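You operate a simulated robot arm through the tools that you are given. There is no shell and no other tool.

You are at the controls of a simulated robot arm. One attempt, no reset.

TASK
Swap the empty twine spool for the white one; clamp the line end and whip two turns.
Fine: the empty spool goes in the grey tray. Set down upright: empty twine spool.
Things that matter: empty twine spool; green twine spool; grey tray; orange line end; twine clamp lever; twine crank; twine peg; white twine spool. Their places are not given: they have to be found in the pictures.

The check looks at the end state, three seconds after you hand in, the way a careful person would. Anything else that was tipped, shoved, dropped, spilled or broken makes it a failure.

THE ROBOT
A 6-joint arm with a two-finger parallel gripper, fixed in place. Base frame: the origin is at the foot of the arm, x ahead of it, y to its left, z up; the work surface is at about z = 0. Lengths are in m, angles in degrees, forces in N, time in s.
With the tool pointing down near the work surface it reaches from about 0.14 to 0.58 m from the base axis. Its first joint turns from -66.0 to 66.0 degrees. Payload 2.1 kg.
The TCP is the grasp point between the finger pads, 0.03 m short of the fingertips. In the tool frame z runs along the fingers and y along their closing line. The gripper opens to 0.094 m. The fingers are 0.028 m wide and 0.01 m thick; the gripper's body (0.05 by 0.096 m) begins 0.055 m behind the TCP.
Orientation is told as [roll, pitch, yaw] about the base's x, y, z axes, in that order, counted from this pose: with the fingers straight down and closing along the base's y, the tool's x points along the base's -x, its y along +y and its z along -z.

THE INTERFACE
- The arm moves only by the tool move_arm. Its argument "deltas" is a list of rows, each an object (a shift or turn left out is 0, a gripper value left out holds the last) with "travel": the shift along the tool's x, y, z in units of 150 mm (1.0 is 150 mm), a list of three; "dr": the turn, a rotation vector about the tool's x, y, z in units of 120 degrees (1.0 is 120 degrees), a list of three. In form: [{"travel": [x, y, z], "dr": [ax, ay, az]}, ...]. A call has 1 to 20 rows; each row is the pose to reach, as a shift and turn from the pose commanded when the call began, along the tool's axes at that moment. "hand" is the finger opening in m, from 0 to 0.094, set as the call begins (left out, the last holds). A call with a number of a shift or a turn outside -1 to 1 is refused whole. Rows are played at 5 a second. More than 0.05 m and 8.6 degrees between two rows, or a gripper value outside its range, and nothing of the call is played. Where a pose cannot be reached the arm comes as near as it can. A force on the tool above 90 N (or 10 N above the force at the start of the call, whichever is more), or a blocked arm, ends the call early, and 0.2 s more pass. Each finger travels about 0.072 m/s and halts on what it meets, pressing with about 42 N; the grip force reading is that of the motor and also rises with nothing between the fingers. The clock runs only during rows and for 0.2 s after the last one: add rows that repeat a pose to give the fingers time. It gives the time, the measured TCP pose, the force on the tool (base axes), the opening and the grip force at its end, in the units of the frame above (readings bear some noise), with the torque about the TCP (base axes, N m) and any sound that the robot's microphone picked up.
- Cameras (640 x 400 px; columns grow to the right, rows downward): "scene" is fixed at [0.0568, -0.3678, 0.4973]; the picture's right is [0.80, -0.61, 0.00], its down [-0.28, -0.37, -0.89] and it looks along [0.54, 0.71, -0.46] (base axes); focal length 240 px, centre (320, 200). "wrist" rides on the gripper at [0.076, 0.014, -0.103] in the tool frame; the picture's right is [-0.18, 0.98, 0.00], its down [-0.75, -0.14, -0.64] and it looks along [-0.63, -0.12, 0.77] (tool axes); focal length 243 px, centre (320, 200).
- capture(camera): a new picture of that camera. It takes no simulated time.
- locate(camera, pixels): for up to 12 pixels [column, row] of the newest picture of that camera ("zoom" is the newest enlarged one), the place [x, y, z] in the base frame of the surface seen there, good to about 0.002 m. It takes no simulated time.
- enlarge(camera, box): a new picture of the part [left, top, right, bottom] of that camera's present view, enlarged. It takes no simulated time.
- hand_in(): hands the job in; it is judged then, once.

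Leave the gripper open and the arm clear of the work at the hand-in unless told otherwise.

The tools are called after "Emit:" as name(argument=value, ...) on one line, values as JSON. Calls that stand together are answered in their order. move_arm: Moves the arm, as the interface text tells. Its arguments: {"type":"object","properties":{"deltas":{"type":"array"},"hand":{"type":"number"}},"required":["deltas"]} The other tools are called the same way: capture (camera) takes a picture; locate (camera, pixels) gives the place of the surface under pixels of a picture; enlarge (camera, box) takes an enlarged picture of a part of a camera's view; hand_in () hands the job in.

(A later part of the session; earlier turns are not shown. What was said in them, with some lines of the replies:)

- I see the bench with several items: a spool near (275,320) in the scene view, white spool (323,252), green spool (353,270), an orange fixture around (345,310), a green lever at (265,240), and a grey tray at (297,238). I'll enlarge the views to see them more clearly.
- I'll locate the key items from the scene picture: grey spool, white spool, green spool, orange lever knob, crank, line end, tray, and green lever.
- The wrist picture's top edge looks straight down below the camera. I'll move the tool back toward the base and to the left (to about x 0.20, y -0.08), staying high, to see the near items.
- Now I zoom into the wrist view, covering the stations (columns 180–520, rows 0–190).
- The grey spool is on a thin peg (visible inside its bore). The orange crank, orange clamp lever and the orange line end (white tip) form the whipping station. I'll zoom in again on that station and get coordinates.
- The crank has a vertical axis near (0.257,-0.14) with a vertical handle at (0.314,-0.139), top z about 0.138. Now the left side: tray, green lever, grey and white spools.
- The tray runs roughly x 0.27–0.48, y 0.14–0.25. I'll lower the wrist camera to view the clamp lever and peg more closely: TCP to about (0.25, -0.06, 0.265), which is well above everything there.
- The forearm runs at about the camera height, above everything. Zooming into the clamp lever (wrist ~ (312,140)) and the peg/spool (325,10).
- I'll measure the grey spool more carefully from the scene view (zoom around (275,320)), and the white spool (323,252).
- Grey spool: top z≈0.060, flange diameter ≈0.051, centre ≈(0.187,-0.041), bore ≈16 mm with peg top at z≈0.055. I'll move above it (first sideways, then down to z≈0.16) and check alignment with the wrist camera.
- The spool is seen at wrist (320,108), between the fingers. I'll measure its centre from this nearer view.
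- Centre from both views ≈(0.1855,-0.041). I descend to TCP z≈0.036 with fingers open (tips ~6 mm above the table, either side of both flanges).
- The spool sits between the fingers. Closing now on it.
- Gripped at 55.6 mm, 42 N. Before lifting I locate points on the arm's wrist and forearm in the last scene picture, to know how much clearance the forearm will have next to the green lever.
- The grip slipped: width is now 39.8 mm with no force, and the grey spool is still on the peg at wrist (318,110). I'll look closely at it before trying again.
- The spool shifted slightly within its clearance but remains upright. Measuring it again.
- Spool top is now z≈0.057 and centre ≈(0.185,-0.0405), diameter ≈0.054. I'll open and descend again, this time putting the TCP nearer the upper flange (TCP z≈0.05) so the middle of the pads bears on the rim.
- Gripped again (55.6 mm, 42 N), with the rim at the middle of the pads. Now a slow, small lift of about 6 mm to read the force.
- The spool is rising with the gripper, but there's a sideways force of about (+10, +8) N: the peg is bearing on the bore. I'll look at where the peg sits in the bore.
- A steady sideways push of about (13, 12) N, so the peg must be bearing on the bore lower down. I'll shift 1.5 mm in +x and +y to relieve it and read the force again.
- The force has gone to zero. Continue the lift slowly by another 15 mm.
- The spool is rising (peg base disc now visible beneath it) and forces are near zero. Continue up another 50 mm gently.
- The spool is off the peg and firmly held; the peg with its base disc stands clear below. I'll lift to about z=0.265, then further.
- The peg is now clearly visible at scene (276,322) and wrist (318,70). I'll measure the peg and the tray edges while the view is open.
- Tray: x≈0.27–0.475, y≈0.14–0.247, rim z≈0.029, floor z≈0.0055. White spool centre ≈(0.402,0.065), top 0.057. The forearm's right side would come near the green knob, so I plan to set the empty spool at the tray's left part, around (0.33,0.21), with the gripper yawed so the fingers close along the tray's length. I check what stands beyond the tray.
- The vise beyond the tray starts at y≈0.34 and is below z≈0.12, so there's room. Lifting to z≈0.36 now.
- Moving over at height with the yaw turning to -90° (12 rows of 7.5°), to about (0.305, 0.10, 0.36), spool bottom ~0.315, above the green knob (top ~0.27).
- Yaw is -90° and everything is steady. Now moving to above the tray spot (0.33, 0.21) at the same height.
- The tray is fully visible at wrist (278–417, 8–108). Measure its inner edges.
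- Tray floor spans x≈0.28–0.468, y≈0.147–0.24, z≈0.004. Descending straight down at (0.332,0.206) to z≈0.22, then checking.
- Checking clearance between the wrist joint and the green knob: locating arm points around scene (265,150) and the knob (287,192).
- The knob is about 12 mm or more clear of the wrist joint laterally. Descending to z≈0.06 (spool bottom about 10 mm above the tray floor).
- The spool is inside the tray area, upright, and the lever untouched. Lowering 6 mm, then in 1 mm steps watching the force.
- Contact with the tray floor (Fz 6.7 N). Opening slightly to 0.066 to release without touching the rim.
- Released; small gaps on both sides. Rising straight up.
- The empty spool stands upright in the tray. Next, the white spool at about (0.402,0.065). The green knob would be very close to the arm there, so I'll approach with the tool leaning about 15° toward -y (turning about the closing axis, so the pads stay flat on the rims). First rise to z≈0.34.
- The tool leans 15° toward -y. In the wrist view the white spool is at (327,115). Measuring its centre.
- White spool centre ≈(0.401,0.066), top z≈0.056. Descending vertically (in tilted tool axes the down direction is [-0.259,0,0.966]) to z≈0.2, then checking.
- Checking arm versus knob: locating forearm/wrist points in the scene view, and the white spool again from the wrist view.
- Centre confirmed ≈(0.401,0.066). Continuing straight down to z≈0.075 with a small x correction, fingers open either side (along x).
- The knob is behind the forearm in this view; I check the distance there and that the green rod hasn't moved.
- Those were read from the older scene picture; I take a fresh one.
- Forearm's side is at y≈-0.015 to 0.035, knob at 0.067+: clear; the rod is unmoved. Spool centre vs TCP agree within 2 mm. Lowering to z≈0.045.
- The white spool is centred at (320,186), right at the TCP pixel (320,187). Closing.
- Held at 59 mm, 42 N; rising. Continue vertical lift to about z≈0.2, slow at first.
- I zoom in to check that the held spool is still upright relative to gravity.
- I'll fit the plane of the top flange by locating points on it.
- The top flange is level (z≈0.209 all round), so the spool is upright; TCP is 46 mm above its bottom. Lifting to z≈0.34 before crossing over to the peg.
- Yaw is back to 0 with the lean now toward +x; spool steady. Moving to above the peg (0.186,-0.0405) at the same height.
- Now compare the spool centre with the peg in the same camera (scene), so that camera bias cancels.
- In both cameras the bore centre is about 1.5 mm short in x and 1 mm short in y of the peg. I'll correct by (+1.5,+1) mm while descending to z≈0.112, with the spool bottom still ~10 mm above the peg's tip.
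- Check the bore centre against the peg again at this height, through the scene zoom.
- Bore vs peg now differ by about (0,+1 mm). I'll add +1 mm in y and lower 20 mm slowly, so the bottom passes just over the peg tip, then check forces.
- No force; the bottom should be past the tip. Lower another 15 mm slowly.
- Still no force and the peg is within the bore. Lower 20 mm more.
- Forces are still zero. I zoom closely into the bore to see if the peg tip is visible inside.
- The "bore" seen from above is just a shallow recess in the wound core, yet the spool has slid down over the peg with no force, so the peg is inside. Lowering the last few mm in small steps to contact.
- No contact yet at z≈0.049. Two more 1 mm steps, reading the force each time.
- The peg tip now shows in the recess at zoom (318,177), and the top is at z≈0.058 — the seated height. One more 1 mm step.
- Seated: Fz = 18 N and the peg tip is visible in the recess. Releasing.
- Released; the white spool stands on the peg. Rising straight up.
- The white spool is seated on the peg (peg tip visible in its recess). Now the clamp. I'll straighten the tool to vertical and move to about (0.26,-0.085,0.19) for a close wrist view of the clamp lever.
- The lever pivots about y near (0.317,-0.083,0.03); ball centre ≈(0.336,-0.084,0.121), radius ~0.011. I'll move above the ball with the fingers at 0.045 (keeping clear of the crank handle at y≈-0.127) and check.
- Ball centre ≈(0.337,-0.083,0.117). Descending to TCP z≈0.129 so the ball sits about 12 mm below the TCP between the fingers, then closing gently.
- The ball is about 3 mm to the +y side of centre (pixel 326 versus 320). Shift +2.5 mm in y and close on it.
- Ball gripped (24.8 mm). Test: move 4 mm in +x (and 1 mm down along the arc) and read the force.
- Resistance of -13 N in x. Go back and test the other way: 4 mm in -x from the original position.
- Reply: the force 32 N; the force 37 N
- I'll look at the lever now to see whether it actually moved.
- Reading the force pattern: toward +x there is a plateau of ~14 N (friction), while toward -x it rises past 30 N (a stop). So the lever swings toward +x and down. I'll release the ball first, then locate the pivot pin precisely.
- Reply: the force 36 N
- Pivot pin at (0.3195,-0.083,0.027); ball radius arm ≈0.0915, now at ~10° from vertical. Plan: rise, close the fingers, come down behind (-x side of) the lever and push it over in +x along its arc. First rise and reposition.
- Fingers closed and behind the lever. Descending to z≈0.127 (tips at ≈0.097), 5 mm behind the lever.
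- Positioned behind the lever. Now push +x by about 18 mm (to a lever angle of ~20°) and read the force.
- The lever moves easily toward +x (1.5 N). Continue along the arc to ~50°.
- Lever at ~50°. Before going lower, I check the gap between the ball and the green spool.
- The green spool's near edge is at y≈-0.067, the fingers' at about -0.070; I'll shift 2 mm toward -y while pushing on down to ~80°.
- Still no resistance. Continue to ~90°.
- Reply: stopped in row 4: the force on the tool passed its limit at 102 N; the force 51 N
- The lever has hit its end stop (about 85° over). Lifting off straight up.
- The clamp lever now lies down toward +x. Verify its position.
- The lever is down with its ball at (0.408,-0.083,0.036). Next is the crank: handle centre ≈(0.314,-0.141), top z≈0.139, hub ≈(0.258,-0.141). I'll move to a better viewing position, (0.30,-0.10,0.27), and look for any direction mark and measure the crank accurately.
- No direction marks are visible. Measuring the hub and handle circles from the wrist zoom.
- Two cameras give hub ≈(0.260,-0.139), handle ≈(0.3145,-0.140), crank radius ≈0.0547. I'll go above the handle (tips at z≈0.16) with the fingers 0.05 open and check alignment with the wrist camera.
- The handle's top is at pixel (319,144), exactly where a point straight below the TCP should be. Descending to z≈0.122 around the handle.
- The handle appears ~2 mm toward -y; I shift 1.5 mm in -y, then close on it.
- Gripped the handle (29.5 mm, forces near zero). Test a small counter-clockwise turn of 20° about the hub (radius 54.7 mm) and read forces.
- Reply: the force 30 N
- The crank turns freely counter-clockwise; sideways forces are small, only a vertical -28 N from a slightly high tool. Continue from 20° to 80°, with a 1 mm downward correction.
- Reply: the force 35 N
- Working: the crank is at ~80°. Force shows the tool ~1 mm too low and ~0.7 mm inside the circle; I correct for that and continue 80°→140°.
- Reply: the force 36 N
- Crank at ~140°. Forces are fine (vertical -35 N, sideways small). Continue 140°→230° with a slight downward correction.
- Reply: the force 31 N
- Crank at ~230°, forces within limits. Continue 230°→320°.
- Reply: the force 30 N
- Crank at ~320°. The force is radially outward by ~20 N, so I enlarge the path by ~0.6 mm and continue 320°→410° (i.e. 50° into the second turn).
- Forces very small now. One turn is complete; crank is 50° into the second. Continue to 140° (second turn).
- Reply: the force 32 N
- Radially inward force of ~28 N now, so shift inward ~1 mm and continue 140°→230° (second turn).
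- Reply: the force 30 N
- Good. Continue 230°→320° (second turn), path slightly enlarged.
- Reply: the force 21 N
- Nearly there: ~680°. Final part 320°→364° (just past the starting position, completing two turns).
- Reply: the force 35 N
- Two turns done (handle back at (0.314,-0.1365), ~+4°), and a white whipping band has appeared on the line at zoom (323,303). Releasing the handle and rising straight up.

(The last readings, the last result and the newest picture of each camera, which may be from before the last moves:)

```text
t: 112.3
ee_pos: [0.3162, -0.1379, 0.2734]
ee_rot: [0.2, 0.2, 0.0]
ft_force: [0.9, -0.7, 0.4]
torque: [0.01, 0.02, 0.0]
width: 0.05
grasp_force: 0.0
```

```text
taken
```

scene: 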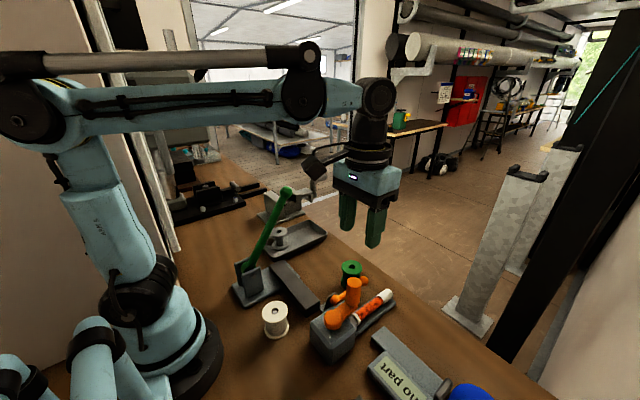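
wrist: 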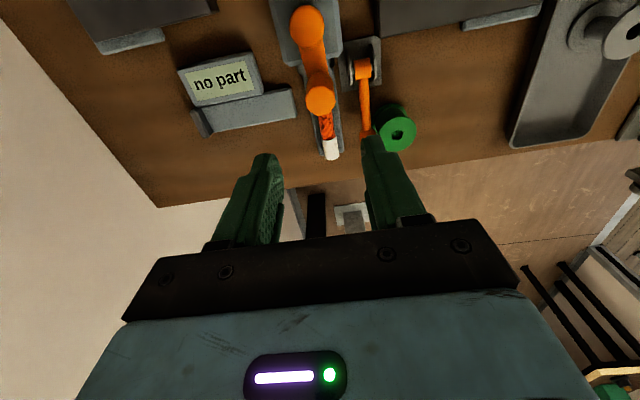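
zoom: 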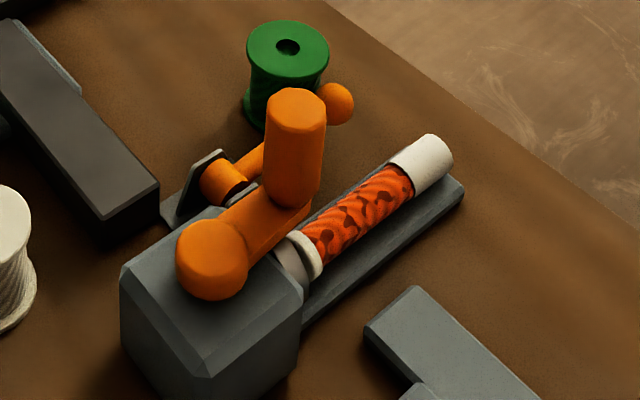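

A white whipping band is on the orange line near the block. I'll zoom in to see it and verify the crank angle.

Emit:
enlarge(camera="scene", box=[330, 295, 370, 335])

Emit:
enlarge(camera="wrist", box=[270, 0, 370, 170])

Emit:
locate(camera="scene", pixels=[[333, 317], [325, 317], [341, 317], [333, 310], [333, 324], [353, 285], [346, 285], [360, 286], [353, 279], [353, 289]])

```text
10.00 times, centred on (350, 315) of scene
```

zoom: 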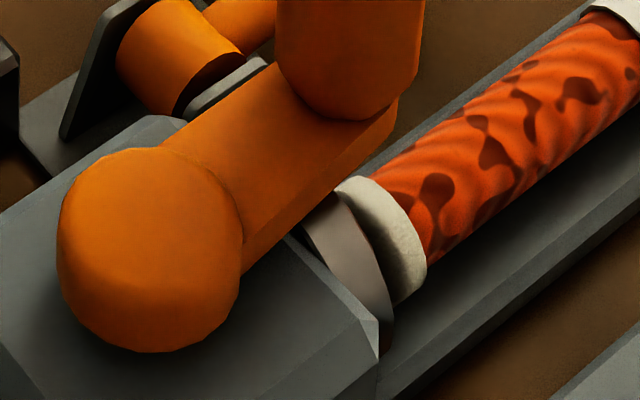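

```text
2.35 times, centred on (320, 85) of wrist
```

zoom: 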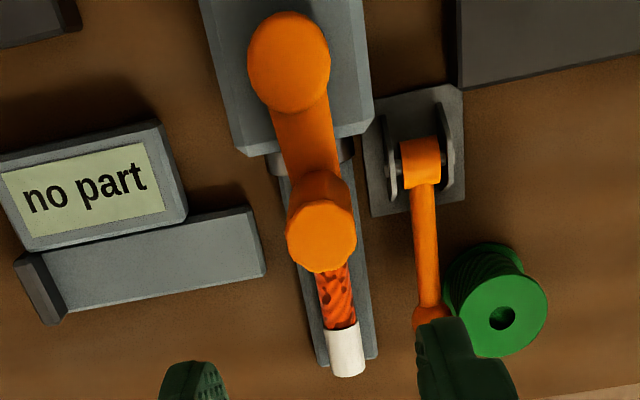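

```text
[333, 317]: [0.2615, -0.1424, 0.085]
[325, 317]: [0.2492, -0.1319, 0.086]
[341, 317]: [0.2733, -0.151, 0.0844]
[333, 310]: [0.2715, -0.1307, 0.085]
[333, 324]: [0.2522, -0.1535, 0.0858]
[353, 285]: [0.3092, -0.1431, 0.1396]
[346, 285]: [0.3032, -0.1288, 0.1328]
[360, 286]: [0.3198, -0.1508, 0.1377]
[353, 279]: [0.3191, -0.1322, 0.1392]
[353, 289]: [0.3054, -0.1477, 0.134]
```

The crank is just past its starting angle after two turns, and the band is there. Now I raise the arm clear (to about z≈0.41) with the gripper open, and check the whole scene.

Emit:
move_arm(deltas=[{"travel": [0.03, -0.05, -0.22]}, {"travel": [0.07, -0.1, -0.44]}, {"travel": [0.1, -0.15, -0.66]}, {"travel": [0.14, -0.19, -0.88]}, {"travel": [0.14, -0.19, -0.88]}], hand=0.094)

Emit:
capture(camera="scene")

Emit:
enlarge(camera="scene", box=[220, 180, 420, 360])

Emit:
capture(camera="wrist")

```text
t: 113.5
ee_pos: [0.2918, -0.1666, 0.4027]
ee_rot: [0.1, 0.2, 0.0]
ft_force: [-0.2, 0.1, -0.4]
torque: [0.04, 0.0, -0.02]
width: 0.0945
grasp_force: 0.0
```

```text
taken
```

scene: 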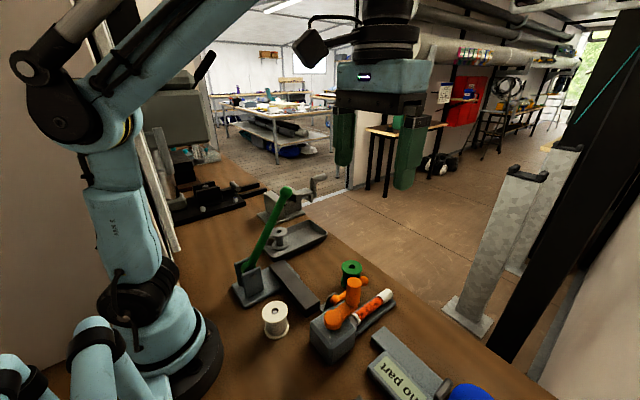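

```text
2.22 times, centred on (320, 270) of scene
```

zoom: 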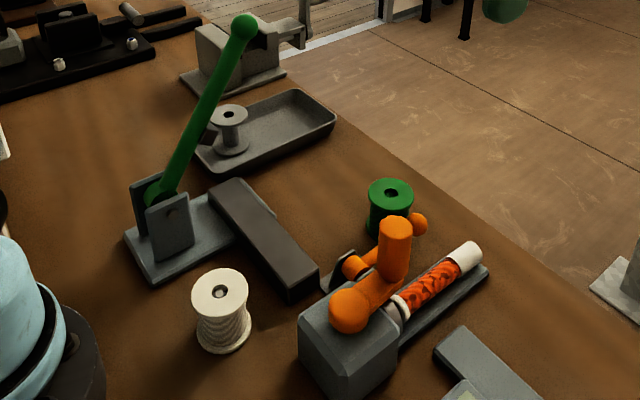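

```text
taken
```

wrist: 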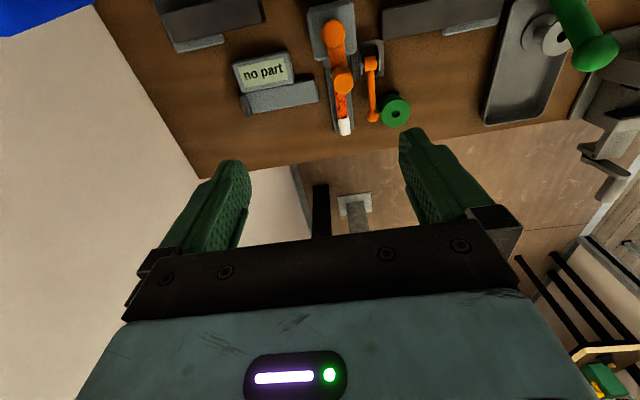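

Everything looks in place. Last check: locate the green spool, green knob, clamp ball, empty spool and white spool.

Emit:
locate(camera="scene", pixels=[[286, 190], [353, 265], [364, 281], [278, 231], [275, 306], [265, 311], [284, 309], [279, 245], [297, 238], [353, 285]])

Emit:
enlarge(camera="scene", box=[245, 215, 305, 345])

```text
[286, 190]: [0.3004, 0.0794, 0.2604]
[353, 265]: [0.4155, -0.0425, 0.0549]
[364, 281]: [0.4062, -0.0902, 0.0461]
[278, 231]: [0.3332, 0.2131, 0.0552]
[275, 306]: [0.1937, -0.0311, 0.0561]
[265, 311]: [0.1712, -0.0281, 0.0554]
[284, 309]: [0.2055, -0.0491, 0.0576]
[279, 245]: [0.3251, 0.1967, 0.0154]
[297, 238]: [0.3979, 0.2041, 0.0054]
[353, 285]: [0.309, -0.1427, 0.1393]
```

```text
3.08 times, centred on (275, 280) of scene
```

zoom: 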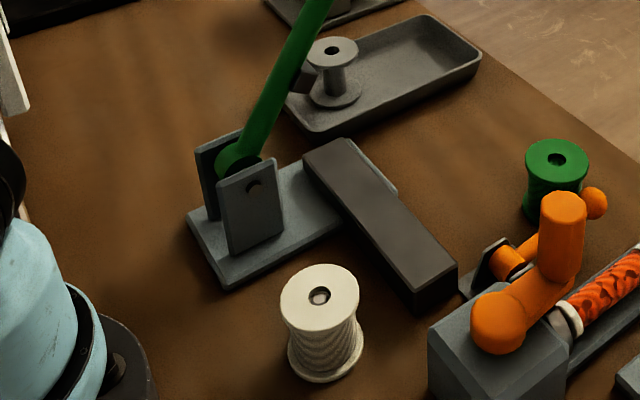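

The green knob and green spool haven't moved. The empty spool stands upright in the tray and the white spool is on the peg. The clamp lever is down, the crank has made two turns, and the line has its whipping band. The gripper is open and clear of the work, so I'm handing in.

Emit:
hand_in()

```text
The job is handed in.
```

The job is done and handed in; I haven't seen the check's verdict.

- **Spool swap:** The empty grey spool stands upright in the grey tray. The white spool is seated on the twine peg. The grey spool slipped out of the gripper on the first lift and dropped back onto the peg; the second lift held.
- **Clamp:** I pushed the twine clamp lever over toward +x until it hit its end stop. The push peaked at 102 N against the stop, which ended that move early. The lever has stayed down since.
- **Whipping:** I turned the crank two full turns counter-clockwise, ending a few degrees past its start. A white band appeared on the line near the crank block. Nothing on the machine shows which way to turn it, so the direction was my choice.
- **Everything else:** The green lever and green spool measured in the same places as before, and nothing else looked disturbed in the last pictures. The gripper is open and raised clear, at about z = 0.40 m.
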